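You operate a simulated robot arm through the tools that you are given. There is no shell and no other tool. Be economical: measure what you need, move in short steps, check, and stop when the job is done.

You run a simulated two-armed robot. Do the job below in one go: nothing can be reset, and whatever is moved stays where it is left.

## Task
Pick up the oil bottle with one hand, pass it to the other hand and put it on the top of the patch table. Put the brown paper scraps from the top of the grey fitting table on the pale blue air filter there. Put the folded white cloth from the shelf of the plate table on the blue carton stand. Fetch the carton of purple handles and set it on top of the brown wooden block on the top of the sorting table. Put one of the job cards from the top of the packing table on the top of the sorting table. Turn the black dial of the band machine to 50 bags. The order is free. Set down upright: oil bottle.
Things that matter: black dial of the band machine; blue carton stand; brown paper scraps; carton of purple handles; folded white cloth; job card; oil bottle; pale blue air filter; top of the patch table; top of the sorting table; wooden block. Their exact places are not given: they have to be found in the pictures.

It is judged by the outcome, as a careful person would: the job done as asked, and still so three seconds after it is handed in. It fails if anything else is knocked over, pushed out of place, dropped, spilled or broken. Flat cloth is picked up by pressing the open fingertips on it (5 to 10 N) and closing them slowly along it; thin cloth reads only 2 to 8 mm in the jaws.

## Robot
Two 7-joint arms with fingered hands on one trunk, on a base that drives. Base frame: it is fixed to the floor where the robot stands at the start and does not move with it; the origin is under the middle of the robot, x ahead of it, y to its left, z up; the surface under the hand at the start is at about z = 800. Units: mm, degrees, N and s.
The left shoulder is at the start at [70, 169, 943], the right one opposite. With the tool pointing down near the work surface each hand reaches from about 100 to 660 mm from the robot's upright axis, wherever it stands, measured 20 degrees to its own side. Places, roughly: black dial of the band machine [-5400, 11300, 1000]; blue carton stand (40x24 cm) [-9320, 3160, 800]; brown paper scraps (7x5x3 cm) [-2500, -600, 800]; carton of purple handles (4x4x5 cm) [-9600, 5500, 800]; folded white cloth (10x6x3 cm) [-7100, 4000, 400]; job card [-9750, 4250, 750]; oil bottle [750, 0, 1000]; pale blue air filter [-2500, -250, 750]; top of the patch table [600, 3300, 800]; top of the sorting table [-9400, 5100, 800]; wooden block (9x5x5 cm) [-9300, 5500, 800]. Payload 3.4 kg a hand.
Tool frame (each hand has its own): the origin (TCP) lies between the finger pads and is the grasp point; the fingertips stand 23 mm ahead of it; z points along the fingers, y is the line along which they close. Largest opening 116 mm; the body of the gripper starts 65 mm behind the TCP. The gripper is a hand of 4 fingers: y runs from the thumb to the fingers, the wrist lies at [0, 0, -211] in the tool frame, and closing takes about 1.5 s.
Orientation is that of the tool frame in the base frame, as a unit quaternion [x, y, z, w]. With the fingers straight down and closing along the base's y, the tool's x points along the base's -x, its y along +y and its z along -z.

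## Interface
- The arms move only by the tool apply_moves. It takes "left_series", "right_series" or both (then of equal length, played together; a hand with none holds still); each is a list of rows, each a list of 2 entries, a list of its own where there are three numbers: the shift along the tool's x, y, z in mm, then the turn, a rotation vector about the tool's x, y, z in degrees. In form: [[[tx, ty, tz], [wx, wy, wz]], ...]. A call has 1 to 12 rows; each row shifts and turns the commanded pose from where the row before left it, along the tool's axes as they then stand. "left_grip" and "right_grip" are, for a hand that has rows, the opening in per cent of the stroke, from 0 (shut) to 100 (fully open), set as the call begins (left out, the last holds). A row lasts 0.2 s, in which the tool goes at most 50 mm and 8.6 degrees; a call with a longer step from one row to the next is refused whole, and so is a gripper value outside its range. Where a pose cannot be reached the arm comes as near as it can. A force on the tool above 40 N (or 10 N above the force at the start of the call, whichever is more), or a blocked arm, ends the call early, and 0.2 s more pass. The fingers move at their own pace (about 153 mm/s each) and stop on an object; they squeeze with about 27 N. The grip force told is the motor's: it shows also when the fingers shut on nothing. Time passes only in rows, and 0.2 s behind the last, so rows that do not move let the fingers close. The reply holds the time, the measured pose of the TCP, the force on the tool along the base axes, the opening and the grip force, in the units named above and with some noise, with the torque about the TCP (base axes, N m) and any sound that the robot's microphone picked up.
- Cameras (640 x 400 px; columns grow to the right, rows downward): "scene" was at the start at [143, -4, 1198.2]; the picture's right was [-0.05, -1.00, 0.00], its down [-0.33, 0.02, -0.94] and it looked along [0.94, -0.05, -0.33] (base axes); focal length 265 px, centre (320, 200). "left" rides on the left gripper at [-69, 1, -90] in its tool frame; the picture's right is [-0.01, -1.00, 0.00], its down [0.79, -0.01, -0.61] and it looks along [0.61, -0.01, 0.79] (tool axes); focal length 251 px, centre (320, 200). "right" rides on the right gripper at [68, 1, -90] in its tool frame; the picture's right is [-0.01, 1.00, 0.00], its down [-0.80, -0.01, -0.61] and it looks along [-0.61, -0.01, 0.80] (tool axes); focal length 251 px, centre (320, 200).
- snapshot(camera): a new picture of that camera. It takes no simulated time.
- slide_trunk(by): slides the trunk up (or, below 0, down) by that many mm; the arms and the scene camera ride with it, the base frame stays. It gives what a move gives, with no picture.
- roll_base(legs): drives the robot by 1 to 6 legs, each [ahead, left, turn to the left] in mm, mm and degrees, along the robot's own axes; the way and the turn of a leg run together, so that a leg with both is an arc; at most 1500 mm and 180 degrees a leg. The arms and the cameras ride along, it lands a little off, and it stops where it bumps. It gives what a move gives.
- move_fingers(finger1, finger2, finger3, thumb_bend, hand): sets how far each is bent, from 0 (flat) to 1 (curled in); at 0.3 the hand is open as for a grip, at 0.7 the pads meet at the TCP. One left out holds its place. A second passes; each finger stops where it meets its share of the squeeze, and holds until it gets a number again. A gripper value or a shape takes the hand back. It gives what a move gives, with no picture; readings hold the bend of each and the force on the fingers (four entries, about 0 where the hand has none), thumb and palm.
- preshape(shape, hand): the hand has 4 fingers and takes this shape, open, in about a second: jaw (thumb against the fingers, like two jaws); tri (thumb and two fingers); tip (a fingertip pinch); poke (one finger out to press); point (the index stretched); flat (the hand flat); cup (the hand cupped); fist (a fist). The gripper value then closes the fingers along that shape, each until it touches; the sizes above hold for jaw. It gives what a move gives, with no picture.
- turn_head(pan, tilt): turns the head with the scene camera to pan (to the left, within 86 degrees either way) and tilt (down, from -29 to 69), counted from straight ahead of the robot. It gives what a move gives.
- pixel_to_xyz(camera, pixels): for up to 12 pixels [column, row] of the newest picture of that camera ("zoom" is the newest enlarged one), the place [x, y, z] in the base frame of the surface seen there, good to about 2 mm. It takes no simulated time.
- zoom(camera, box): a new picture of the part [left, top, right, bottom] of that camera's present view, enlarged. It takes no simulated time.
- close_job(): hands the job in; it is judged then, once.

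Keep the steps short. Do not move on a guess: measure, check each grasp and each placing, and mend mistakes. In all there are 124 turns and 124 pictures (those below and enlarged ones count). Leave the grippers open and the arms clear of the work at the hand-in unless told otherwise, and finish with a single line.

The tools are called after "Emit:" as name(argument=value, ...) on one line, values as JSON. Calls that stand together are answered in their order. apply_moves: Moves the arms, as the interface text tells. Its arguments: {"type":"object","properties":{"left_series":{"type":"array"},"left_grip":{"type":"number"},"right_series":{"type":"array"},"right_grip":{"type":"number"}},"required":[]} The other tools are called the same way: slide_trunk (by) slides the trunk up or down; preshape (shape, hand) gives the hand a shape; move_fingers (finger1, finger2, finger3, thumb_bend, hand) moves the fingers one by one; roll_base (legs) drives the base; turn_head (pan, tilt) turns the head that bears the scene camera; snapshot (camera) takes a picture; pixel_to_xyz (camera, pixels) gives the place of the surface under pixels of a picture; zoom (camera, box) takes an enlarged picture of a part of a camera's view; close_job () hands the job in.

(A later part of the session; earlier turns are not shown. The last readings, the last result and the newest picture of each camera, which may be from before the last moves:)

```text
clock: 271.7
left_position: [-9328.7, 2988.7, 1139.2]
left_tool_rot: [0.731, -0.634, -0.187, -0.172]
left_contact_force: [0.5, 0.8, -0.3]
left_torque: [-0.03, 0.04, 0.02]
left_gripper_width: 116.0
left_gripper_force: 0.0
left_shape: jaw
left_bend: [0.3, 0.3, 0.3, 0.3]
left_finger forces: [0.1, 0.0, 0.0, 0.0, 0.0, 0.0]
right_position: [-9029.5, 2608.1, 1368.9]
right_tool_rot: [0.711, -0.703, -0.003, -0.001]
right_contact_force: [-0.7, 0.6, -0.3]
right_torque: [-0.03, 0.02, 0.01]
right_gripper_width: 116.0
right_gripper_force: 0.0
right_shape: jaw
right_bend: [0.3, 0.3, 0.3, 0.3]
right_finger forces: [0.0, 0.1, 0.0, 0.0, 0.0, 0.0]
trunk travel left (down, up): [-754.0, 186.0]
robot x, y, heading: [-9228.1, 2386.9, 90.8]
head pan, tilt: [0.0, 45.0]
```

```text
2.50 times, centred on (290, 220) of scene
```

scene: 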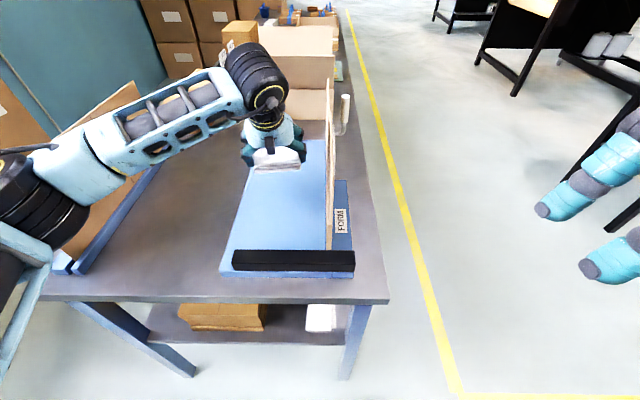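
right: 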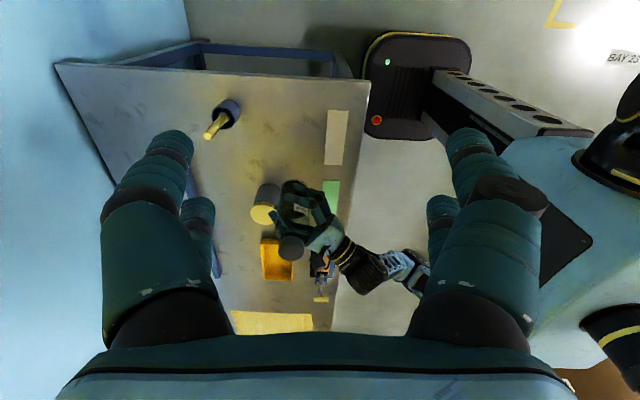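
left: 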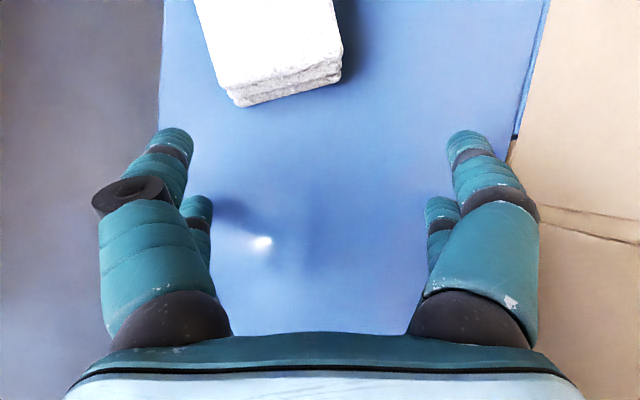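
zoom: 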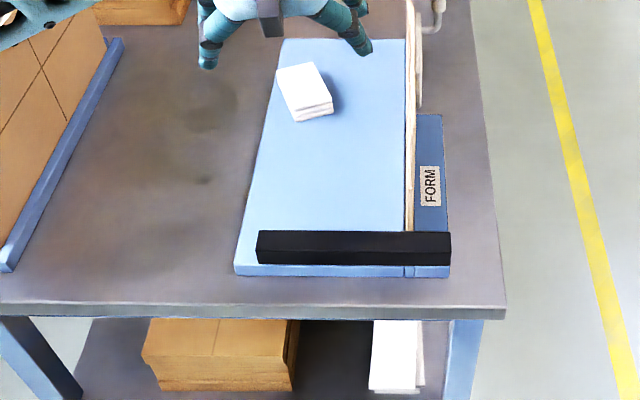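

The cloth lies fully on the blue stand. Next are the job card and the carton. I'll restore the left hand's orientation, drive up the aisle to y about 4550 and face west.

Emit:
apply_moves(left_series=[[[0, 0, 0], [0, 7.5, 0]], [[0, 0, 0], [0, 7.5, 0]], [[0, 0, 0], [0, 7.5, 0]], [[0, 0, 0], [0, 7.5, 0]], [[0, 0, 0], [0, 0, 7.5]]])

Emit:
roll_base(legs=[[0, -210, 0], [800, -350, 0], [1400, 0, 0], [0, 0, 90]])

Emit:
turn_head(pan=0, tilt=35)

Emit:
snapshot(camera="scene")

```text
clock: 272.9
left_position: [-9327.8, 2986.6, 1139.9]
left_tool_rot: [0.708, -0.706, 0.009, -0.005]
left_contact_force: [0.4, 0.3, 0.0]
left_torque: [-0.02, 0.0, -0.03]
left_gripper_width: 115.9
left_gripper_force: 0.0
left_shape: jaw
left_bend: [0.3, 0.3, 0.3, 0.3]
left_finger forces: [0.0, 0.1, 0.0, 0.0, 0.1, 0.0]
right_position: [-9030.3, 2603.2, 1368.0]
right_tool_rot: [0.711, -0.703, -0.002, -0.001]
right_contact_force: [-0.6, -0.2, 0.1]
right_torque: [0.02, 0.0, -0.03]
right_gripper_width: 116.0
right_gripper_force: 0.0
right_shape: jaw
right_bend: [0.3, 0.3, 0.3, 0.3]
right_finger forces: [0.0, 0.0, 0.1, 0.1, 0.0, 0.0]
trunk travel left (down, up): [-754.0, 186.0]
robot x, y, heading: [-9226.7, 2389.5, 90.7]
head pan, tilt: [0.0, 45.0]
```

```text
clock: 289.2
left_position: [-9268.2, 4492.1, 1140.2]
left_tool_rot: [1.0, -0.001, 0.003, -0.008]
left_contact_force: [-0.1, 0.1, -0.1]
left_torque: [-0.03, 0.01, 0.01]
left_gripper_width: 115.9
left_gripper_force: 0.2
left_shape: jaw
left_bend: [0.3, 0.3, 0.3, 0.3]
left_finger forces: [0.0, 0.0, 0.0, 0.1, 0.0, 0.0]
right_position: [-8884.5, 4788.3, 1369.6]
right_tool_rot: [1.0, 0.003, -0.003, 0.002]
right_contact_force: [0.0, 0.2, 0.3]
right_torque: [-0.01, 0.0, 0.03]
right_gripper_width: 116.2
right_gripper_force: 0.0
right_shape: jaw
right_bend: [0.3, 0.3, 0.3, 0.3]
right_finger forces: [0.1, 0.0, 0.0, 0.0, 0.0, 0.0]
trunk travel left (down, up): [-754.0, 186.0]
robot x, y, heading: [-8669.2, 4589.6, -179.4]
head pan, tilt: [0.0, 45.0]
```

```text
clock: 289.9
left_position: [-9267.8, 4492.1, 1140.4]
left_tool_rot: [1.0, 0.0, 0.004, -0.008]
left_contact_force: [-0.1, -0.7, 0.6]
left_torque: [0.0, -0.01, 0.01]
left_gripper_width: 115.8
left_gripper_force: 0.1
left_shape: jaw
left_bend: [0.3, 0.3, 0.3, 0.3]
left_finger forces: [0.0, 0.0, 0.1, 0.0, 0.0, 0.0]
right_position: [-8884.5, 4788.1, 1369.2]
right_tool_rot: [1.0, 0.004, -0.003, 0.001]
right_contact_force: [-0.5, -0.4, -0.4]
right_torque: [0.02, 0.0, 0.01]
right_gripper_width: 115.9
right_gripper_force: 0.0
right_shape: jaw
right_bend: [0.3, 0.3, 0.3, 0.3]
right_finger forces: [0.0, 0.0, 0.0, 0.0, 0.1, 0.0]
trunk travel left (down, up): [-754.0, 186.0]
robot x, y, heading: [-8670.2, 4591.4, -179.3]
head pan, tilt: [0.0, 35.0]
```

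```text
42 pictures are left
```

scene: 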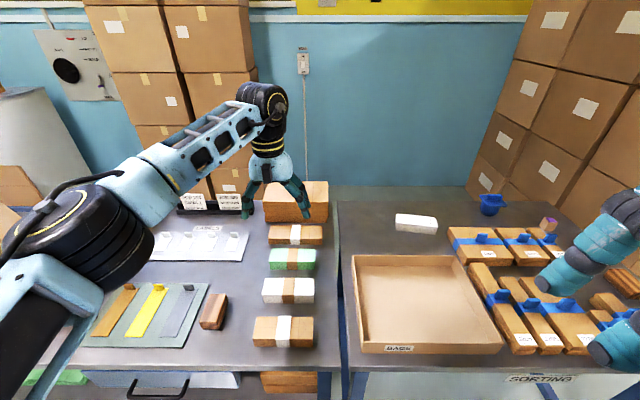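

I see the card holder near (210,203), and a small purple box near (550,223) on the sorting table. I'll zoom on both.

Emit:
zoom(camera="scene", box=[140, 170, 340, 290])

Emit:
pixel_to_xyz(camera="zoom", pixels=[[170, 105], [200, 108], [290, 105], [260, 85], [170, 85], [200, 130], [130, 100], [330, 130], [200, 70], [460, 60]])

Emit:
zoom(camera="scene", box=[440, 170, 640, 350])

Emit:
pixel_to_xyz(camera="zoom", pixels=[[350, 165], [350, 185], [345, 175], [150, 140], [600, 330], [300, 260]])

```text
3.20 times, centred on (240, 230) of scene
```

zoom: 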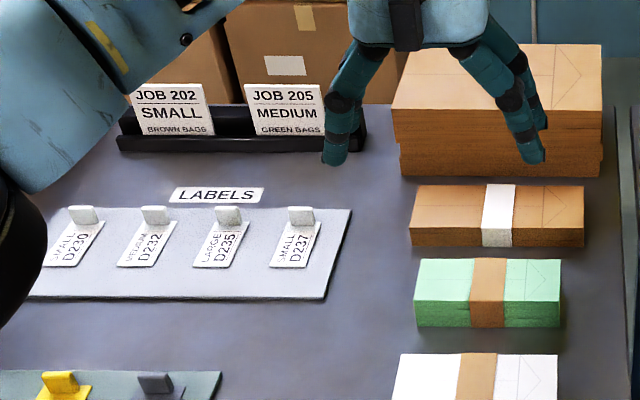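

```text
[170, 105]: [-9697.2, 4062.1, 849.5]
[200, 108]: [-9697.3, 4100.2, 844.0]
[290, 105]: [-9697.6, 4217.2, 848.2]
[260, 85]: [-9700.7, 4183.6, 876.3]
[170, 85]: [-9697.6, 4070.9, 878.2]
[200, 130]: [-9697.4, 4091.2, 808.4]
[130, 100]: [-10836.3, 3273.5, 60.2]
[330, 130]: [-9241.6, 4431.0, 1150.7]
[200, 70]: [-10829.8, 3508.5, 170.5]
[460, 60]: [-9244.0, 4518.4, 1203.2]
```

```text
2.22 times, centred on (540, 260) of scene
```

zoom: 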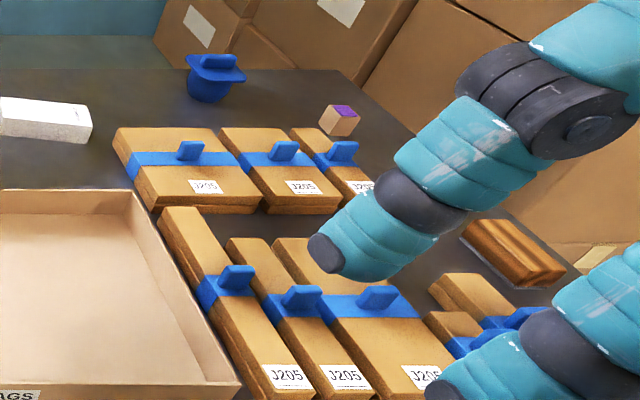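

```text
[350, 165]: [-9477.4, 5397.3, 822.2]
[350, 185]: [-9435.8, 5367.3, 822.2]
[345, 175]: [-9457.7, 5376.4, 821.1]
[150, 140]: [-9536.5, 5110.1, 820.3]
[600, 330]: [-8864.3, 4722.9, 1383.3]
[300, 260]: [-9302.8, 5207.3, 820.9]
```

The cards stand upright in a holder at x -9697, deep in the table. The carton with the purple top is at (548,224) and the block is near (626,282). I'll measure those.

Emit:
pixel_to_xyz(camera="scene", pixels=[[549, 220], [545, 226], [550, 229], [544, 230], [555, 226], [626, 280], [620, 285], [635, 285], [612, 275], [490, 205], [415, 222], [500, 190]])

Emit:
roll_base(legs=[[0, -1000, 0]])

Emit:
snapshot(camera="scene")

```text
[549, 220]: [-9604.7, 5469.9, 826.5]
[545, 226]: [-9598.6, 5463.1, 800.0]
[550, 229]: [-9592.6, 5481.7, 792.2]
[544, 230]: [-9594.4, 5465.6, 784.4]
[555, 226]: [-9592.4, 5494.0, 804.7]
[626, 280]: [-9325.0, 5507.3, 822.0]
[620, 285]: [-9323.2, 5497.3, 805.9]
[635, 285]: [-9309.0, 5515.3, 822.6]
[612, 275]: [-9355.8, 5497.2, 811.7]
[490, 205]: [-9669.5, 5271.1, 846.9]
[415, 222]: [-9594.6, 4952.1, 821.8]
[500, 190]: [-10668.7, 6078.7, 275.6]
```

```text
clock: 295.1
left_position: [-9277.2, 5481.2, 1140.4]
left_tool_rot: [1.0, 0.003, 0.003, -0.008]
left_contact_force: [0.5, -0.4, -0.3]
left_torque: [-0.01, -0.03, 0.02]
left_gripper_width: 116.0
left_gripper_force: 0.0
left_shape: jaw
left_bend: [0.3, 0.3, 0.3, 0.3]
left_finger forces: [0.0, 0.0, 0.0, 0.1, 0.0, 0.0]
right_position: [-8896.0, 5779.1, 1368.8]
right_tool_rot: [1.0, 0.007, -0.002, 0.0]
right_contact_force: [-0.6, -0.1, 0.1]
right_torque: [0.0, -0.01, 0.01]
right_gripper_width: 115.6
right_gripper_force: 0.1
right_shape: jaw
right_bend: [0.3, 0.3, 0.3, 0.3]
right_finger forces: [0.1, 0.0, 0.0, 0.1, 0.0, 0.0]
trunk travel left (down, up): [-754.0, 186.0]
robot x, y, heading: [-8678.5, 5586.5, -179.2]
head pan, tilt: [0.0, 35.0]
```

```text
39 pictures are left
```

scene: 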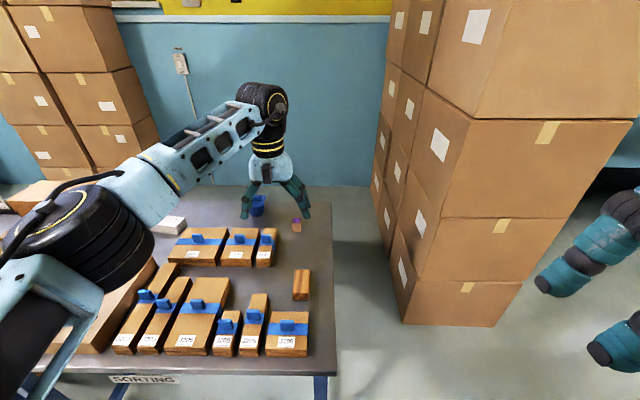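

I'll measure the carton, the block and the stack's corner from here.

Emit:
zoom(camera="scene", box=[230, 190, 350, 310])

Emit:
pixel_to_xyz(camera="scene", pixels=[[292, 297], [308, 297], [294, 270], [309, 270], [301, 285], [296, 222], [296, 229], [292, 228], [301, 228], [405, 322], [320, 370], [500, 325]])

```text
3.33 times, centred on (290, 250) of scene
```

zoom: 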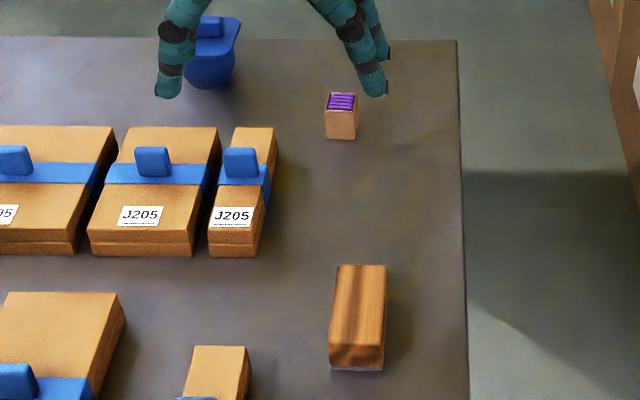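

```text
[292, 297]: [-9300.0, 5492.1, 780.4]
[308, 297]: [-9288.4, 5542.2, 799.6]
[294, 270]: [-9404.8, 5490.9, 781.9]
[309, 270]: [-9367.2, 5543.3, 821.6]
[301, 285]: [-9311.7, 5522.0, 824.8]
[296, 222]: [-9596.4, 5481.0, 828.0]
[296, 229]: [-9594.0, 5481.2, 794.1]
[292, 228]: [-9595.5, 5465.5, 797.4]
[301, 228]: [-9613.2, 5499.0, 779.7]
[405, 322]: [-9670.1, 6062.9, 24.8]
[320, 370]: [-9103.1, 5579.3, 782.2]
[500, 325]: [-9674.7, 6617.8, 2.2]
```

The carton is centred at (-9614,5481), z 781–828. The block's top is centred at (-9330,5518), z 825. I'll drive 160 ahead, lower the trunk 240 and tilt the left hand to reach forward.

Emit:
roll_base(legs=[[160, 0, -1]])

Emit:
slide_trunk(by=-230)

Emit:
apply_moves(left_series=[[[0, 0, 0], [0, -8.4, 0]], [[0, 0, 0], [0, -8.4, 0]], [[0, 0, 0], [0, -8.4, 0]], [[0, 0, 0], [0, -8.4, 0]], [[0, 0, 0], [0, -8.4, 0]], [[0, 0, 0], [0, -8.4, 0]]], left_grip=100)

Emit:
snapshot(camera="left")

```text
clock: 296.5
left_position: [-9436.9, 5492.3, 1141.5]
left_tool_rot: [1.0, -0.006, 0.002, -0.008]
left_contact_force: [0.6, 0.7, 0.3]
left_torque: [-0.02, 0.02, 0.02]
left_gripper_width: 115.9
left_gripper_force: 0.0
left_shape: jaw
left_bend: [0.3, 0.3, 0.3, 0.3]
left_finger forces: [0.0, 0.1, 0.0, 0.0, 0.0, 0.1]
right_position: [-9050.1, 5783.2, 1370.6]
right_tool_rot: [1.0, -0.001, -0.004, 0.001]
right_contact_force: [0.3, 0.4, 0.5]
right_torque: [0.0, 0.01, 0.0]
right_gripper_width: 116.4
right_gripper_force: 0.0
right_shape: jaw
right_bend: [0.3, 0.3, 0.3, 0.3]
right_finger forces: [0.1, 0.0, 0.0, 0.0, 0.0, 0.1]
trunk travel left (down, up): [-754.0, 186.0]
robot x, y, heading: [-8835.5, 5587.8, 179.9]
head pan, tilt: [0.0, 35.0]
```

```text
clock: 298.9
left_position: [-9440.5, 5490.1, 911.2]
left_tool_rot: [1.0, -0.007, 0.002, -0.008]
left_contact_force: [-0.7, 0.2, -0.6]
left_torque: [0.02, -0.01, 0.03]
left_gripper_width: 115.8
left_gripper_force: 0.0
left_shape: jaw
left_bend: [0.3, 0.3, 0.3, 0.3]
left_finger forces: [0.1, 0.0, 0.1, 0.0, 0.1, 0.0]
right_position: [-9052.9, 5783.0, 1139.3]
right_tool_rot: [1.0, -0.001, -0.003, 0.002]
right_contact_force: [-0.8, 0.3, 0.1]
right_torque: [-0.02, 0.02, 0.01]
right_gripper_width: 116.0
right_gripper_force: 0.1
right_shape: jaw
right_bend: [0.3, 0.3, 0.3, 0.3]
right_finger forces: [0.0, 0.0, 0.0, 0.1, 0.1, 0.1]
trunk travel left (down, up): [-524.0, 416.0]
robot x, y, heading: [-8834.7, 5581.9, 180.1]
head pan, tilt: [0.0, 35.0]
```

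```text
clock: 300.3
left_position: [-9440.0, 5492.1, 910.2]
left_tool_rot: [0.906, -0.003, -0.424, -0.011]
left_contact_force: [0.6, -0.2, 0.0]
left_torque: [-0.04, 0.03, -0.02]
left_gripper_width: 115.9
left_gripper_force: 0.0
left_shape: jaw
left_bend: [0.3, 0.3, 0.3, 0.3]
left_finger forces: [0.1, 0.0, 0.0, 0.0, 0.1, 0.0]
right_position: [-9052.8, 5783.2, 1139.1]
right_tool_rot: [1.0, -0.002, -0.003, 0.001]
right_contact_force: [-0.2, -0.2, -0.7]
right_torque: [-0.01, 0.01, 0.02]
right_gripper_width: 115.8
right_gripper_force: 0.0
right_shape: jaw
right_bend: [0.3, 0.3, 0.3, 0.3]
right_finger forces: [0.0, 0.0, 0.0, 0.1, 0.1, 0.0]
trunk travel left (down, up): [-524.0, 416.0]
robot x, y, heading: [-8838.2, 5584.8, 179.8]
head pan, tilt: [0.0, 35.0]
```

```text
37 pictures are left
```

left: 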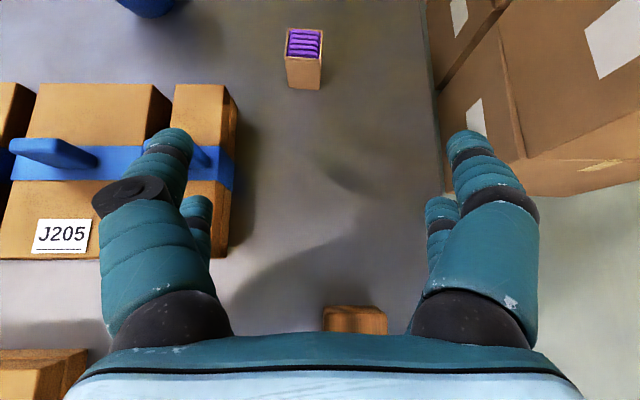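

The carton is visible at (303,58). The neighbouring bundle is close, so I'll half-close the hand to about 67 mm and move above the carton at z about 900.

Emit:
apply_moves(left_series=[[[-20.5, 2.7, 27.6], [0, 0, 0]], [[-20.5, 2.7, 27.6], [0, 0, 0]], [[-20.5, 2.7, 27.6], [0, 0, 0]], [[-20.5, 2.7, 27.6], [0, 0, 0]], [[-20.5, 2.7, 27.6], [0, 0, 0]]], left_grip=58)

Emit:
snapshot(camera="left")

Emit:
pixel_to_xyz(camera="left", pixels=[[320, 150], [300, 150], [340, 150], [320, 170], [320, 190], [320, 210], [320, 130]])

```text
clock: 301.5
left_position: [-9613.4, 5483.4, 899.8]
left_tool_rot: [0.906, -0.004, -0.423, -0.011]
left_contact_force: [0.0, -0.1, -0.1]
left_torque: [0.03, -0.02, 0.02]
left_gripper_width: 67.8
left_gripper_force: 0.1
left_shape: jaw
left_bend: [0.71, 0.71, 0.71, 0.73]
left_finger forces: [0.0, 0.0, 0.0, 0.0, 0.0, 0.0]
right_position: [-9053.8, 5784.0, 1138.1]
right_tool_rot: [1.0, -0.001, -0.003, 0.001]
right_contact_force: [-0.1, 0.3, -0.3]
right_torque: [0.01, 0.01, -0.01]
right_gripper_width: 116.0
right_gripper_force: 0.0
right_shape: jaw
right_bend: [0.3, 0.3, 0.3, 0.3]
right_finger forces: [0.0, 0.0, 0.0, 0.1, 0.0, 0.1]
trunk travel left (down, up): [-524.0, 416.0]
robot x, y, heading: [-8838.4, 5584.1, 179.9]
head pan, tilt: [0.0, 35.0]
```

```text
36 pictures are left
```

left: 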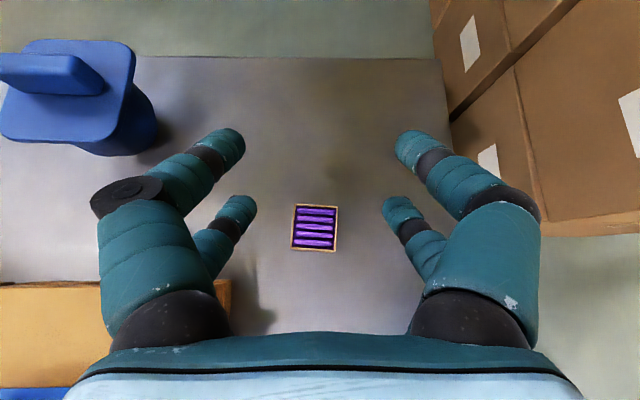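

```text
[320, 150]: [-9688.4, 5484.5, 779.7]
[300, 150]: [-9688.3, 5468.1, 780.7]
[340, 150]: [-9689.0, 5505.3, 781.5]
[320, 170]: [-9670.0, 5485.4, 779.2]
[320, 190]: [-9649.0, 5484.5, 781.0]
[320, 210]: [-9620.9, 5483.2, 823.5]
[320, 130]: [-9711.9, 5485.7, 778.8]
```

The carton is between the fingers, centre about (-9604,5479). I'll go down to z about 823 and close.

Emit:
apply_moves(left_series=[[[16.2, 1.1, 10.5], [0, 0, 0]], [[16.2, 1.1, 10.5], [0, 0, 0]], [[16.2, 1.1, 10.5], [0, 0, 0]], [[15.5, 1.1, 10], [0, 0, 0]]])

Emit:
apply_moves(left_series=[[[0, 0, 0], [0, 0, 0]], [[0, 0, 0], [0, 0, 0]], [[0, 0, 0], [0, 0, 0]], [[0, 0, 0], [0, 0, 0]], [[0, 0, 0], [0, 0, 0]], [[0, 0, 0], [0, 0, 0]], [[0, 0, 0], [0, 0, 0]]], left_grip=0)

Emit:
snapshot(camera="left")

```text
clock: 302.5
left_position: [-9603.2, 5476.0, 825.2]
left_tool_rot: [0.906, -0.002, -0.423, -0.011]
left_contact_force: [0.0, 0.8, 0.1]
left_torque: [0.0, 0.0, -0.02]
left_gripper_width: 67.4
left_gripper_force: 0.1
left_shape: jaw
left_bend: [0.71, 0.71, 0.71, 0.73]
left_finger forces: [0.1, 0.1, 0.0, 0.0, 0.0, 0.1]
right_position: [-9053.9, 5782.3, 1139.6]
right_tool_rot: [1.0, -0.001, -0.002, 0.002]
right_contact_force: [-0.7, -0.1, 0.4]
right_torque: [0.03, 0.03, 0.02]
right_gripper_width: 116.2
right_gripper_force: 0.1
right_shape: jaw
right_bend: [0.3, 0.3, 0.3, 0.3]
right_finger forces: [0.1, 0.0, 0.0, 0.0, 0.0, 0.0]
trunk travel left (down, up): [-524.0, 416.0]
robot x, y, heading: [-8842.6, 5583.4, 179.7]
head pan, tilt: [0.0, 35.0]
```

```text
clock: 304.1
left_position: [-9601.5, 5477.1, 825.9]
left_tool_rot: [0.906, -0.002, -0.424, -0.01]
left_contact_force: [-2.0, -2.0, 7.1]
left_torque: [0.04, 0.14, 0.08]
left_gripper_width: 12.8
left_gripper_force: 26.9
left_shape: jaw
left_bend: [0.74, 0.73, 0.71, 0.8]
left_finger forces: [0.0, 26.1, 32.9, 0.0, 0.1, 0.0]
right_position: [-9052.1, 5782.5, 1140.1]
right_tool_rot: [1.0, -0.001, -0.004, 0.002]
right_contact_force: [-0.3, -0.5, -0.4]
right_torque: [0.0, -0.06, 0.02]
right_gripper_width: 116.0
right_gripper_force: 0.1
right_shape: jaw
right_bend: [0.3, 0.3, 0.3, 0.3]
right_finger forces: [0.0, 0.0, 0.1, 0.1, 0.1, 0.0]
trunk travel left (down, up): [-524.0, 416.0]
robot x, y, heading: [-8836.9, 5581.8, 179.9]
head pan, tilt: [0.0, 35.0]
```

```text
35 pictures are left
```

left: 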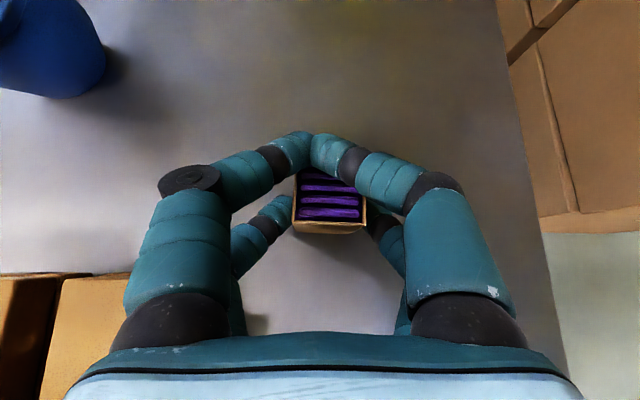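

The lower digits hold the carton, while the upper pair closed above it. I'll lift gently 30 mm and check.

Emit:
apply_moves(left_series=[[[-7.7, 0, -6.4], [0, 0, 0]], [[-7.7, 0, -6.4], [0, 0, 0]], [[-7.7, 0, -6.4], [0, 0, 0]], [[-7.7, 0, -6.4], [0, 0, 0]]])

Emit:
zoom(camera="scene", box=[220, 140, 380, 260])

Emit:
snapshot(camera="left")

```text
clock: 305.1
left_position: [-9601.9, 5475.8, 863.6]
left_tool_rot: [0.906, -0.002, -0.424, -0.01]
left_contact_force: [0.0, -0.1, -0.8]
left_torque: [0.0, 0.03, 0.04]
left_gripper_width: 12.8
left_gripper_force: 27.4
left_shape: jaw
left_bend: [0.74, 0.73, 0.71, 0.8]
left_finger forces: [0.1, 26.0, 32.6, 0.0, 0.0, 0.0]
right_position: [-9052.4, 5781.7, 1138.8]
right_tool_rot: [1.0, -0.002, -0.003, 0.001]
right_contact_force: [-1.1, 0.2, -0.8]
right_torque: [0.01, 0.0, -0.03]
right_gripper_width: 115.9
right_gripper_force: 0.0
right_shape: jaw
right_bend: [0.3, 0.3, 0.3, 0.3]
right_finger forces: [0.0, 0.0, 0.1, 0.0, 0.0, 0.0]
trunk travel left (down, up): [-524.0, 416.0]
robot x, y, heading: [-8843.1, 5586.7, 180.1]
head pan, tilt: [0.0, 35.0]
```

```text
3.33 times, centred on (300, 200) of scene
```

zoom: 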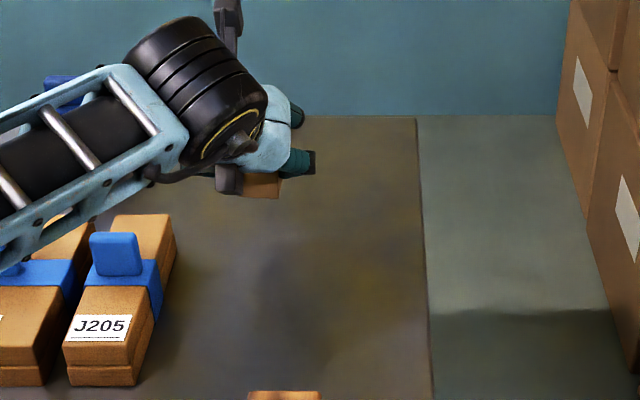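

```text
33 pictures are left
```

left: 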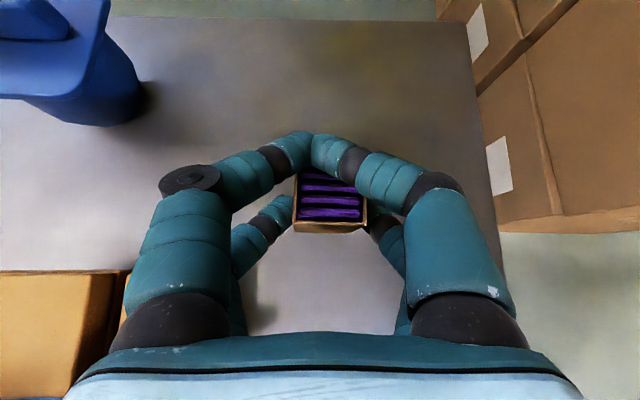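

Held upright. I'll raise the trunk 50 and bring it over the block by moving the base back 272 and 40 to the right.

Emit:
slide_trunk(by=50)

Emit:
roll_base(legs=[[-272, -42, 0]])

Emit:
snapshot(camera="left")

Emit:
zoom(camera="scene", box=[200, 130, 380, 270])

```text
clock: 306.0
left_position: [-9602.4, 5476.3, 913.6]
left_tool_rot: [0.906, -0.002, -0.423, -0.01]
left_contact_force: [-1.2, -1.0, -0.5]
left_torque: [-0.01, 0.01, -0.01]
left_gripper_width: 12.8
left_gripper_force: 27.2
left_shape: jaw
left_bend: [0.74, 0.73, 0.71, 0.8]
left_finger forces: [0.1, 26.0, 32.5, 0.1, 0.0, 0.0]
right_position: [-9053.5, 5783.4, 1188.8]
right_tool_rot: [1.0, -0.001, -0.003, 0.002]
right_contact_force: [-0.7, -0.4, 0.0]
right_torque: [0.01, 0.01, 0.02]
right_gripper_width: 116.0
right_gripper_force: 0.1
right_shape: jaw
right_bend: [0.3, 0.3, 0.3, 0.3]
right_finger forces: [0.1, 0.1, 0.0, 0.0, 0.1, 0.1]
trunk travel left (down, up): [-574.0, 366.0]
robot x, y, heading: [-8838.5, 5583.0, 179.9]
head pan, tilt: [0.0, 35.0]
```

```text
clock: 308.0
left_position: [-9328.8, 5514.8, 914.6]
left_tool_rot: [0.906, -0.001, -0.422, -0.01]
left_contact_force: [-0.3, 0.2, -0.5]
left_torque: [-0.02, -0.02, -0.02]
left_gripper_width: 12.7
left_gripper_force: 27.5
left_shape: jaw
left_bend: [0.74, 0.73, 0.71, 0.8]
left_finger forces: [0.1, 26.0, 32.5, 0.0, 0.0, 0.0]
right_position: [-8779.7, 5823.2, 1188.9]
right_tool_rot: [1.0, -0.001, -0.003, 0.002]
right_contact_force: [0.2, -0.5, 0.0]
right_torque: [0.03, 0.0, -0.01]
right_gripper_width: 115.8
right_gripper_force: 0.0
right_shape: jaw
right_bend: [0.3, 0.3, 0.3, 0.3]
right_finger forces: [0.0, 0.0, 0.0, 0.0, 0.0, 0.0]
trunk travel left (down, up): [-574.0, 366.0]
robot x, y, heading: [-8564.5, 5621.0, 180.0]
head pan, tilt: [0.0, 35.0]
```

```text
32 pictures are left
```

left: 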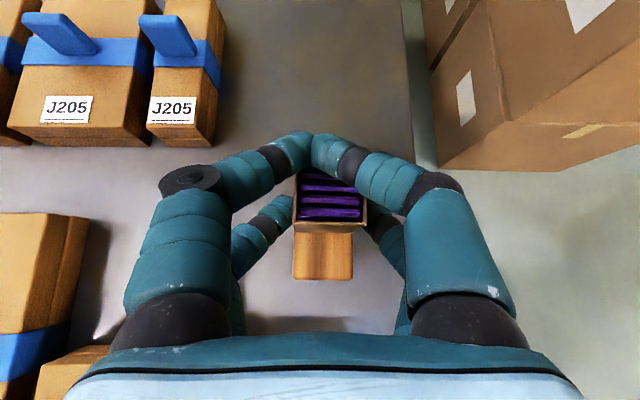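

```text
2.86 times, centred on (290, 200) of scene
```

zoom: 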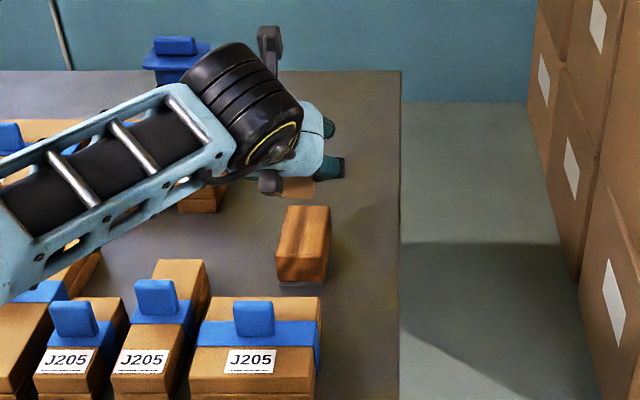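

Emit:
pixel_to_xyz(camera="left", pixels=[[296, 270], [349, 270], [322, 238], [322, 255], [322, 276], [322, 283], [330, 180], [330, 218], [298, 205], [362, 205], [330, 226]])

Emit:
pixel_to_xyz(camera="zoom", pixels=[[290, 210], [328, 210], [305, 230], [278, 250], [325, 250], [300, 188], [305, 208]])

```text
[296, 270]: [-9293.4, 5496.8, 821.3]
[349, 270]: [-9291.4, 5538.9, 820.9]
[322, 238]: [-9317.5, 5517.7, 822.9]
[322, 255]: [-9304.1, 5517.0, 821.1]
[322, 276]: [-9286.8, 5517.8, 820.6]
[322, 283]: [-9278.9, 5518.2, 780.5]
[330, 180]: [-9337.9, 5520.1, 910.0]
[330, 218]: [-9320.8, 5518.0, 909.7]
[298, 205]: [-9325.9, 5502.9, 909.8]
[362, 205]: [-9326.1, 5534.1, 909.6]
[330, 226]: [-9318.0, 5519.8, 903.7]
```

```text
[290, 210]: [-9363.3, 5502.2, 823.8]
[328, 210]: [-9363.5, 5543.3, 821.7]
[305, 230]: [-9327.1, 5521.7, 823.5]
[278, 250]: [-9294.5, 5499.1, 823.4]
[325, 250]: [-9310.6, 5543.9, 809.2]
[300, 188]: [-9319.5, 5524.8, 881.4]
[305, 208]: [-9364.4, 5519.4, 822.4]
```

The block's top is z 822, centred at (-9328,5518), and the carton is above it at y 5518. I'll lower 36, then in small steps until it touches.

Emit:
slide_trunk(by=-36)

Emit:
apply_moves(left_series=[[[2.3, 0, 1.9], [0, 0, 0]], [[0, 0, 0], [0, 0, 0]], [[2.3, 0, 1.9], [0, 0, 0]], [[0, 0, 0], [0, 0, 0]]])

Emit:
snapshot(camera="left")

```text
clock: 308.8
left_position: [-9329.7, 5515.1, 878.4]
left_tool_rot: [0.906, -0.001, -0.423, -0.01]
left_contact_force: [-0.1, 0.6, -0.6]
left_torque: [0.01, -0.01, 0.05]
left_gripper_width: 12.6
left_gripper_force: 27.0
left_shape: jaw
left_bend: [0.74, 0.73, 0.71, 0.8]
left_finger forces: [0.0, 25.9, 32.5, 0.0, 0.1, 0.0]
right_position: [-8779.9, 5822.8, 1153.7]
right_tool_rot: [1.0, -0.001, -0.002, 0.003]
right_contact_force: [0.8, 0.7, 0.4]
right_torque: [0.04, 0.02, -0.06]
right_gripper_width: 115.7
right_gripper_force: 0.1
right_shape: jaw
right_bend: [0.3, 0.3, 0.3, 0.3]
right_finger forces: [0.0, 0.0, 0.1, 0.0, 0.0, 0.0]
trunk travel left (down, up): [-538.0, 402.0]
robot x, y, heading: [-8563.3, 5624.2, 179.8]
head pan, tilt: [0.0, 35.0]
```

```text
clock: 309.8
left_position: [-9329.4, 5513.9, 871.2]
left_tool_rot: [0.906, 0.0, -0.423, -0.009]
left_contact_force: [-0.2, 0.2, -1.1]
left_torque: [0.0, 0.0, -0.02]
left_gripper_width: 12.6
left_gripper_force: 27.1
left_shape: jaw
left_bend: [0.74, 0.73, 0.71, 0.8]
left_finger forces: [0.0, 26.0, 32.6, 0.0, 0.0, 0.0]
right_position: [-8781.4, 5823.6, 1152.9]
right_tool_rot: [1.0, -0.001, -0.003, 0.001]
right_contact_force: [0.4, -0.5, -0.2]
right_torque: [0.01, -0.01, -0.01]
right_gripper_width: 116.1
right_gripper_force: 0.1
right_shape: jaw
right_bend: [0.3, 0.3, 0.3, 0.3]
right_finger forces: [0.0, 0.0, 0.1, 0.0, 0.0, 0.0]
trunk travel left (down, up): [-538.0, 402.0]
robot x, y, heading: [-8568.0, 5624.6, 179.7]
head pan, tilt: [0.0, 35.0]
```

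```text
30 pictures are left
```

left: 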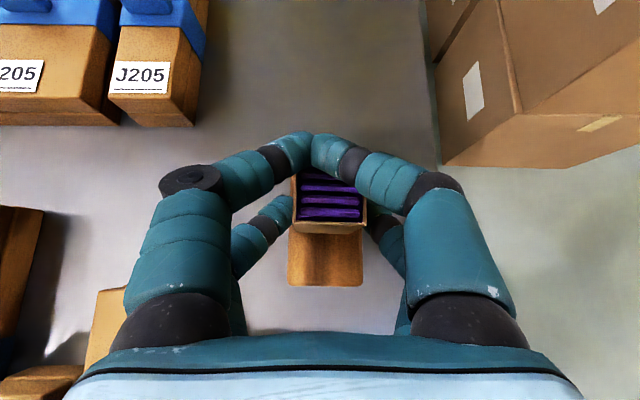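

No contact yet. I'll continue down in 1.5 mm steps and watch the force.

Emit:
apply_moves(left_series=[[[1.2, 0, 1], [0, 0, 0]], [[1.2, 0, 1], [0, 0, 0]], [[0, 0, 0], [0, 0, 0]]])

Emit:
apply_moves(left_series=[[[1.2, 0, 1], [0, 0, 0]], [[0, 0, 0], [0, 0, 0]]])

Emit:
apply_moves(left_series=[[[1.2, 0, 1], [0, 0, 0]], [[0, 0, 0], [0, 0, 0]]])

```text
clock: 310.6
left_position: [-9329.3, 5515.8, 868.0]
left_tool_rot: [0.907, 0.0, -0.422, -0.008]
left_contact_force: [0.2, 0.2, -0.2]
left_torque: [-0.01, -0.03, -0.02]
left_gripper_width: 12.9
left_gripper_force: 27.0
left_shape: jaw
left_bend: [0.74, 0.73, 0.71, 0.8]
left_finger forces: [0.1, 26.1, 32.7, 0.0, 0.0, 0.0]
right_position: [-8780.5, 5823.0, 1153.5]
right_tool_rot: [1.0, -0.002, -0.002, 0.001]
right_contact_force: [0.2, 0.6, -0.3]
right_torque: [0.0, -0.01, 0.03]
right_gripper_width: 115.8
right_gripper_force: 0.1
right_shape: jaw
right_bend: [0.3, 0.3, 0.3, 0.3]
right_finger forces: [0.0, 0.0, 0.0, 0.0, 0.1, 0.0]
trunk travel left (down, up): [-538.0, 402.0]
robot x, y, heading: [-8566.2, 5625.8, 179.8]
head pan, tilt: [0.0, 35.0]
```

```text
clock: 311.2
left_position: [-9329.4, 5515.0, 868.1]
left_tool_rot: [0.906, -0.001, -0.423, -0.01]
left_contact_force: [-1.2, -0.4, 3.8]
left_torque: [0.08, 0.06, 0.02]
left_gripper_width: 12.7
left_gripper_force: 26.6
left_shape: jaw
left_bend: [0.74, 0.73, 0.71, 0.8]
left_finger forces: [0.0, 25.8, 33.0, 0.0, 0.0, 0.0]
right_position: [-8778.3, 5823.8, 1153.7]
right_tool_rot: [1.0, -0.001, -0.003, 0.002]
right_contact_force: [-0.6, -0.7, -0.6]
right_torque: [0.0, -0.03, 0.0]
right_gripper_width: 116.1
right_gripper_force: 0.0
right_shape: jaw
right_bend: [0.3, 0.3, 0.3, 0.3]
right_finger forces: [0.1, 0.0, 0.1, 0.2, 0.0, 0.0]
trunk travel left (down, up): [-538.0, 402.0]
robot x, y, heading: [-8565.4, 5624.3, 179.8]
head pan, tilt: [0.0, 35.0]
```

```text
clock: 311.8
left_position: [-9328.0, 5514.4, 869.0]
left_tool_rot: [0.905, 0.0, -0.425, -0.008]
left_contact_force: [-4.4, -1.9, 10.9]
left_torque: [0.16, 0.23, 0.04]
left_gripper_width: 13.0
left_gripper_force: 26.8
left_shape: jaw
left_bend: [0.74, 0.73, 0.71, 0.8]
left_finger forces: [0.0, 25.8, 33.6, 0.1, 0.0, 0.0]
right_position: [-8779.1, 5822.9, 1153.4]
right_tool_rot: [1.0, -0.001, -0.003, 0.002]
right_contact_force: [0.9, 0.4, 0.5]
right_torque: [0.02, 0.02, -0.02]
right_gripper_width: 115.8
right_gripper_force: 0.1
right_shape: jaw
right_bend: [0.3, 0.3, 0.3, 0.3]
right_finger forces: [0.0, 0.0, 0.1, 0.0, 0.0, 0.0]
trunk travel left (down, up): [-538.0, 402.0]
robot x, y, heading: [-8566.8, 5622.8, 179.9]
head pan, tilt: [0.0, 35.0]
```

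Contact. I'll ease back 1.5 mm and open slowly in stages.

Emit:
apply_moves(left_series=[[[-1.2, 0, -1], [0, 0, 0]], [[0, 0, 0], [0, 0, 0]]])

Emit:
apply_moves(left_series=[[[0, 0, 0], [0, 0, 0]], [[0, 0, 0], [0, 0, 0]], [[0, 0, 0], [0, 0, 0]]], left_grip=40)

Emit:
apply_moves(left_series=[[[0, 0, 0], [0, 0, 0]], [[0, 0, 0], [0, 0, 0]], [[0, 0, 0], [0, 0, 0]]], left_grip=65)

Emit:
snapshot(camera="left")

```text
clock: 312.4
left_position: [-9328.3, 5514.3, 867.9]
left_tool_rot: [0.906, 0.0, -0.424, -0.009]
left_contact_force: [-1.9, -1.1, 7.0]
left_torque: [0.14, 0.14, 0.05]
left_gripper_width: 12.5
left_gripper_force: 27.4
left_shape: jaw
left_bend: [0.74, 0.73, 0.71, 0.8]
left_finger forces: [0.0, 26.2, 33.3, 0.1, 0.0, 0.0]
right_position: [-8779.4, 5822.9, 1152.8]
right_tool_rot: [1.0, -0.001, -0.004, 0.002]
right_contact_force: [0.3, -0.3, -0.3]
right_torque: [0.0, -0.01, 0.0]
right_gripper_width: 115.9
right_gripper_force: 0.1
right_shape: jaw
right_bend: [0.3, 0.3, 0.3, 0.3]
right_finger forces: [0.1, 0.0, 0.1, 0.0, 0.0, 0.1]
trunk travel left (down, up): [-538.0, 402.0]
robot x, y, heading: [-8564.8, 5626.1, 179.9]
head pan, tilt: [0.0, 35.0]
```

```text
clock: 313.2
left_position: [-9328.6, 5515.4, 866.9]
left_tool_rot: [0.906, -0.001, -0.423, -0.01]
left_contact_force: [0.0, -0.2, 1.1]
left_torque: [-0.01, 0.02, -0.01]
left_gripper_width: 46.2
left_gripper_force: 0.1
left_shape: jaw
left_bend: [0.73, 0.73, 0.73, 0.77]
left_finger forces: [0.5, 0.2, 0.0, 0.0, 0.0, 0.0]
right_position: [-8778.4, 5823.0, 1152.8]
right_tool_rot: [1.0, -0.001, -0.002, 0.002]
right_contact_force: [-0.2, 1.0, 0.2]
right_torque: [0.04, -0.02, 0.02]
right_gripper_width: 115.7
right_gripper_force: 0.1
right_shape: jaw
right_bend: [0.3, 0.3, 0.3, 0.3]
right_finger forces: [0.0, 0.0, 0.1, 0.0, 0.1, 0.0]
trunk travel left (down, up): [-538.0, 402.0]
robot x, y, heading: [-8566.1, 5623.2, 180.0]
head pan, tilt: [0.0, 35.0]
```

```text
clock: 314.0
left_position: [-9329.1, 5514.9, 866.9]
left_tool_rot: [0.906, 0.0, -0.423, -0.009]
left_contact_force: [-0.6, 0.3, 0.0]
left_torque: [-0.03, -0.03, -0.01]
left_gripper_width: 74.9
left_gripper_force: 0.0
left_shape: jaw
left_bend: [0.7, 0.7, 0.7, 0.7]
left_finger forces: [0.0, 0.0, 0.0, 0.1, 0.0, 0.0]
right_position: [-8779.7, 5823.9, 1153.4]
right_tool_rot: [1.0, 0.0, -0.003, 0.002]
right_contact_force: [-0.4, 0.3, -0.7]
right_torque: [-0.02, 0.01, 0.0]
right_gripper_width: 116.1
right_gripper_force: 0.1
right_shape: jaw
right_bend: [0.3, 0.3, 0.3, 0.3]
right_finger forces: [0.1, 0.0, 0.1, 0.0, 0.0, 0.1]
trunk travel left (down, up): [-538.0, 402.0]
robot x, y, heading: [-8566.2, 5620.3, 179.7]
head pan, tilt: [0.0, 35.0]
```

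```text
29 pictures are left
```

left: 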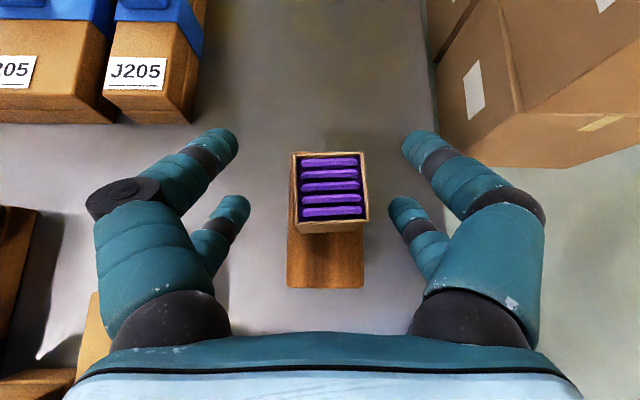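

The carton of purple handles stands on the block. I'll raise the hand straight up, back off, retract the arm and put it straight again, then turn north in the aisle and travel to the job cards.

Emit:
slide_trunk(by=150)

Emit:
roll_base(legs=[[-150, 0, 0]])

Emit:
apply_moves(left_series=[[[25.6, 0, -30.7], [0, 0, 0]], [[25.6, 0, -30.7], [0, 0, 0]], [[25.6, 0, -30.7], [0, 0, 0]], [[25.6, 0, -30.7], [0, 0, 0]], [[25.6, 0, -30.7], [0, 0, 0]], [[25.6, 0, -30.7], [0, 0, 0]], [[0, 0, 0], [0, 8.4, 0]], [[0, 0, 0], [0, 8.4, 0]], [[0, 0, 0], [0, 8.4, 0]], [[0, 0, 0], [0, 8.4, 0]], [[0, 0, 0], [0, 8.4, 0]], [[0, 0, 0], [0, 8.4, 0]]])

Emit:
zoom(camera="scene", box=[200, 130, 400, 290])

Emit:
roll_base(legs=[[0, 0, -90], [-1480, 0, 0], [0, 100, 0]])

```text
clock: 315.7
left_position: [-9329.8, 5514.7, 1018.4]
left_tool_rot: [0.906, 0.0, -0.423, -0.008]
left_contact_force: [0.6, -0.8, 0.4]
left_torque: [-0.03, 0.01, -0.02]
left_gripper_width: 74.6
left_gripper_force: 0.0
left_shape: jaw
left_bend: [0.7, 0.7, 0.7, 0.7]
left_finger forces: [0.0, 0.0, 0.1, 0.0, 0.0, 0.0]
right_position: [-8778.2, 5823.2, 1301.8]
right_tool_rot: [1.0, -0.001, -0.002, 0.002]
right_contact_force: [-0.1, -0.2, 0.6]
right_torque: [0.01, -0.03, -0.01]
right_gripper_width: 115.8
right_gripper_force: 0.0
right_shape: jaw
right_bend: [0.3, 0.3, 0.3, 0.3]
right_finger forces: [0.0, 0.1, 0.1, 0.0, 0.0, 0.0]
trunk travel left (down, up): [-688.0, 252.0]
robot x, y, heading: [-8567.2, 5626.8, 179.7]
head pan, tilt: [0.0, 35.0]
```

```text
clock: 317.1
left_position: [-9182.0, 5516.4, 1016.7]
left_tool_rot: [0.907, -0.001, -0.421, -0.009]
left_contact_force: [-0.4, -0.1, 0.0]
left_torque: [0.0, 0.0, 0.01]
left_gripper_width: 75.0
left_gripper_force: 0.2
left_shape: jaw
left_bend: [0.7, 0.7, 0.7, 0.7]
left_finger forces: [0.0, 0.0, 0.0, 0.1, 0.0, 0.0]
right_position: [-8631.8, 5822.9, 1302.4]
right_tool_rot: [1.0, -0.002, -0.002, 0.002]
right_contact_force: [0.0, 0.0, 0.4]
right_torque: [0.05, -0.03, -0.03]
right_gripper_width: 115.9
right_gripper_force: 0.0
right_shape: jaw
right_bend: [0.3, 0.3, 0.3, 0.3]
right_finger forces: [0.0, 0.1, 0.0, 0.0, 0.1, 0.0]
trunk travel left (down, up): [-688.0, 252.0]
robot x, y, heading: [-8413.3, 5625.1, 179.9]
head pan, tilt: [0.0, 35.0]
```

```text
clock: 319.7
left_position: [-8940.8, 5513.4, 1017.7]
left_tool_rot: [1.0, -0.006, 0.005, -0.007]
left_contact_force: [0.6, -0.3, -0.2]
left_torque: [0.03, 0.01, 0.0]
left_gripper_width: 74.9
left_gripper_force: 0.1
left_shape: jaw
left_bend: [0.7, 0.7, 0.7, 0.7]
left_finger forces: [0.0, 0.0, 0.0, 0.0, 0.1, 0.0]
right_position: [-8630.8, 5823.8, 1303.0]
right_tool_rot: [1.0, -0.001, -0.002, 0.002]
right_contact_force: [-0.2, -0.1, 0.1]
right_torque: [0.01, 0.03, -0.01]
right_gripper_width: 115.9
right_gripper_force: 0.0
right_shape: jaw
right_bend: [0.3, 0.3, 0.3, 0.3]
right_finger forces: [0.1, 0.1, 0.0, 0.0, 0.1, 0.0]
trunk travel left (down, up): [-688.0, 252.0]
robot x, y, heading: [-8416.9, 5620.2, 179.8]
head pan, tilt: [0.0, 35.0]
```

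```text
2.50 times, centred on (300, 210) of scene
```

zoom: 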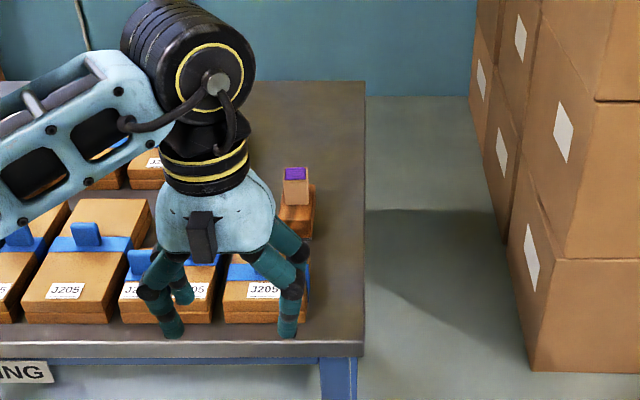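

```text
clock: 331.7
left_position: [-8647.1, 4664.0, 1018.1]
left_tool_rot: [-0.696, 0.718, -0.007, 0.004]
left_contact_force: [-0.4, -1.1, 0.2]
left_torque: [0.0, -0.02, -0.01]
left_gripper_width: 75.2
left_gripper_force: 0.0
left_shape: jaw
left_bend: [0.7, 0.7, 0.7, 0.7]
left_finger forces: [0.1, 0.0, 0.0, 0.1, 0.1, 0.0]
right_position: [-8342.5, 4346.9, 1304.1]
right_tool_rot: [-0.699, 0.715, 0.003, 0.0]
right_contact_force: [-0.2, -0.7, 0.9]
right_torque: [-0.02, -0.02, -0.02]
right_gripper_width: 115.8
right_gripper_force: 0.1
right_shape: jaw
right_bend: [0.3, 0.3, 0.3, 0.3]
right_finger forces: [0.0, 0.1, 0.0, 0.0, 0.1, 0.0]
trunk travel left (down, up): [-688.0, 252.0]
robot x, y, heading: [-8547.1, 4142.2, 88.4]
head pan, tilt: [0.0, 35.0]
```

The carton is well placed. Robot now at y 4142 facing north. I'll move left toward the packing table and look left at the cards.

Emit:
roll_base(legs=[[0, 290, 1.6]])

Emit:
turn_head(pan=83, tilt=35)

Emit:
zoom(camera="scene", box=[200, 100, 440, 260])

```text
clock: 333.7
left_position: [-8946.9, 4663.1, 1017.9]
left_tool_rot: [-0.705, 0.709, -0.007, 0.003]
left_contact_force: [-0.6, 0.1, 0.0]
left_torque: [0.0, 0.0, 0.01]
left_gripper_width: 74.9
left_gripper_force: 0.2
left_shape: jaw
left_bend: [0.7, 0.7, 0.7, 0.7]
left_finger forces: [0.0, 0.0, 0.0, 0.1, 0.1, 0.0]
right_position: [-8635.5, 4356.9, 1303.6]
right_tool_rot: [0.709, -0.706, -0.004, 0.0]
right_contact_force: [0.2, -0.2, 0.1]
right_torque: [0.0, -0.01, -0.03]
right_gripper_width: 115.8
right_gripper_force: 0.0
right_shape: jaw
right_bend: [0.3, 0.3, 0.3, 0.3]
right_finger forces: [0.0, 0.0, 0.0, 0.0, 0.0, 0.0]
trunk travel left (down, up): [-688.0, 252.0]
robot x, y, heading: [-8834.1, 4139.3, 90.1]
head pan, tilt: [0.0, 35.0]
```

```text
clock: 335.2
left_position: [-8948.0, 4663.1, 1017.9]
left_tool_rot: [-0.705, 0.709, -0.008, 0.004]
left_contact_force: [-0.2, -0.1, 0.0]
left_torque: [-0.02, -0.01, 0.0]
left_gripper_width: 74.9
left_gripper_force: 0.1
left_shape: jaw
left_bend: [0.7, 0.7, 0.7, 0.7]
left_finger forces: [0.1, 0.0, 0.0, 0.0, 0.1, 0.0]
right_position: [-8636.7, 4355.3, 1304.1]
right_tool_rot: [0.708, -0.706, -0.004, 0.0]
right_contact_force: [-1.0, -0.7, 0.1]
right_torque: [-0.02, -0.03, 0.03]
right_gripper_width: 115.9
right_gripper_force: 0.1
right_shape: jaw
right_bend: [0.3, 0.3, 0.3, 0.3]
right_finger forces: [0.0, 0.0, 0.1, 0.1, 0.0, 0.0]
trunk travel left (down, up): [-688.0, 252.0]
robot x, y, heading: [-8836.6, 4143.2, 90.0]
head pan, tilt: [83.0, 35.0]
```

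```text
2.50 times, centred on (320, 180) of scene
```

zoom: 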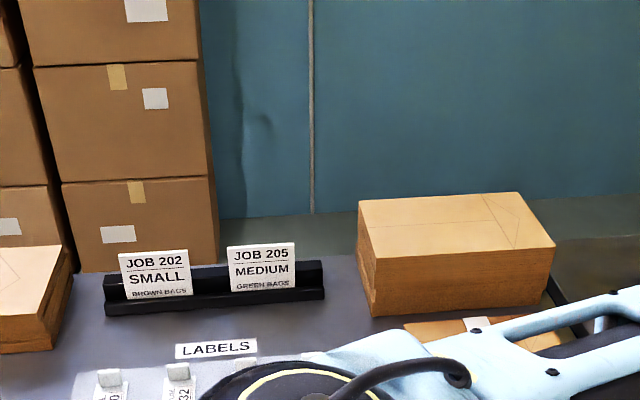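

Emit:
pixel_to_xyz(camera="zoom", pixels=[[230, 250], [292, 247], [233, 288], [294, 284], [262, 265], [262, 296], [310, 270], [310, 295], [205, 280], [370, 205], [365, 300], [250, 345]])

```text
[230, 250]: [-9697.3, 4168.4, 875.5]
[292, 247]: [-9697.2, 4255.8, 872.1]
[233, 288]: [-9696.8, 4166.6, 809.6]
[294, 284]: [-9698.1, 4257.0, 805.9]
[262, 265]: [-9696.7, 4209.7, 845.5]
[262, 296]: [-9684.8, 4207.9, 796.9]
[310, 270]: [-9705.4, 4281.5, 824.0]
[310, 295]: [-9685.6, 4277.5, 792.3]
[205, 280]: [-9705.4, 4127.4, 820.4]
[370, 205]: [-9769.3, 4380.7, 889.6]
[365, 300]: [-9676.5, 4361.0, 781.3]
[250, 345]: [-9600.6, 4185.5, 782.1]
```

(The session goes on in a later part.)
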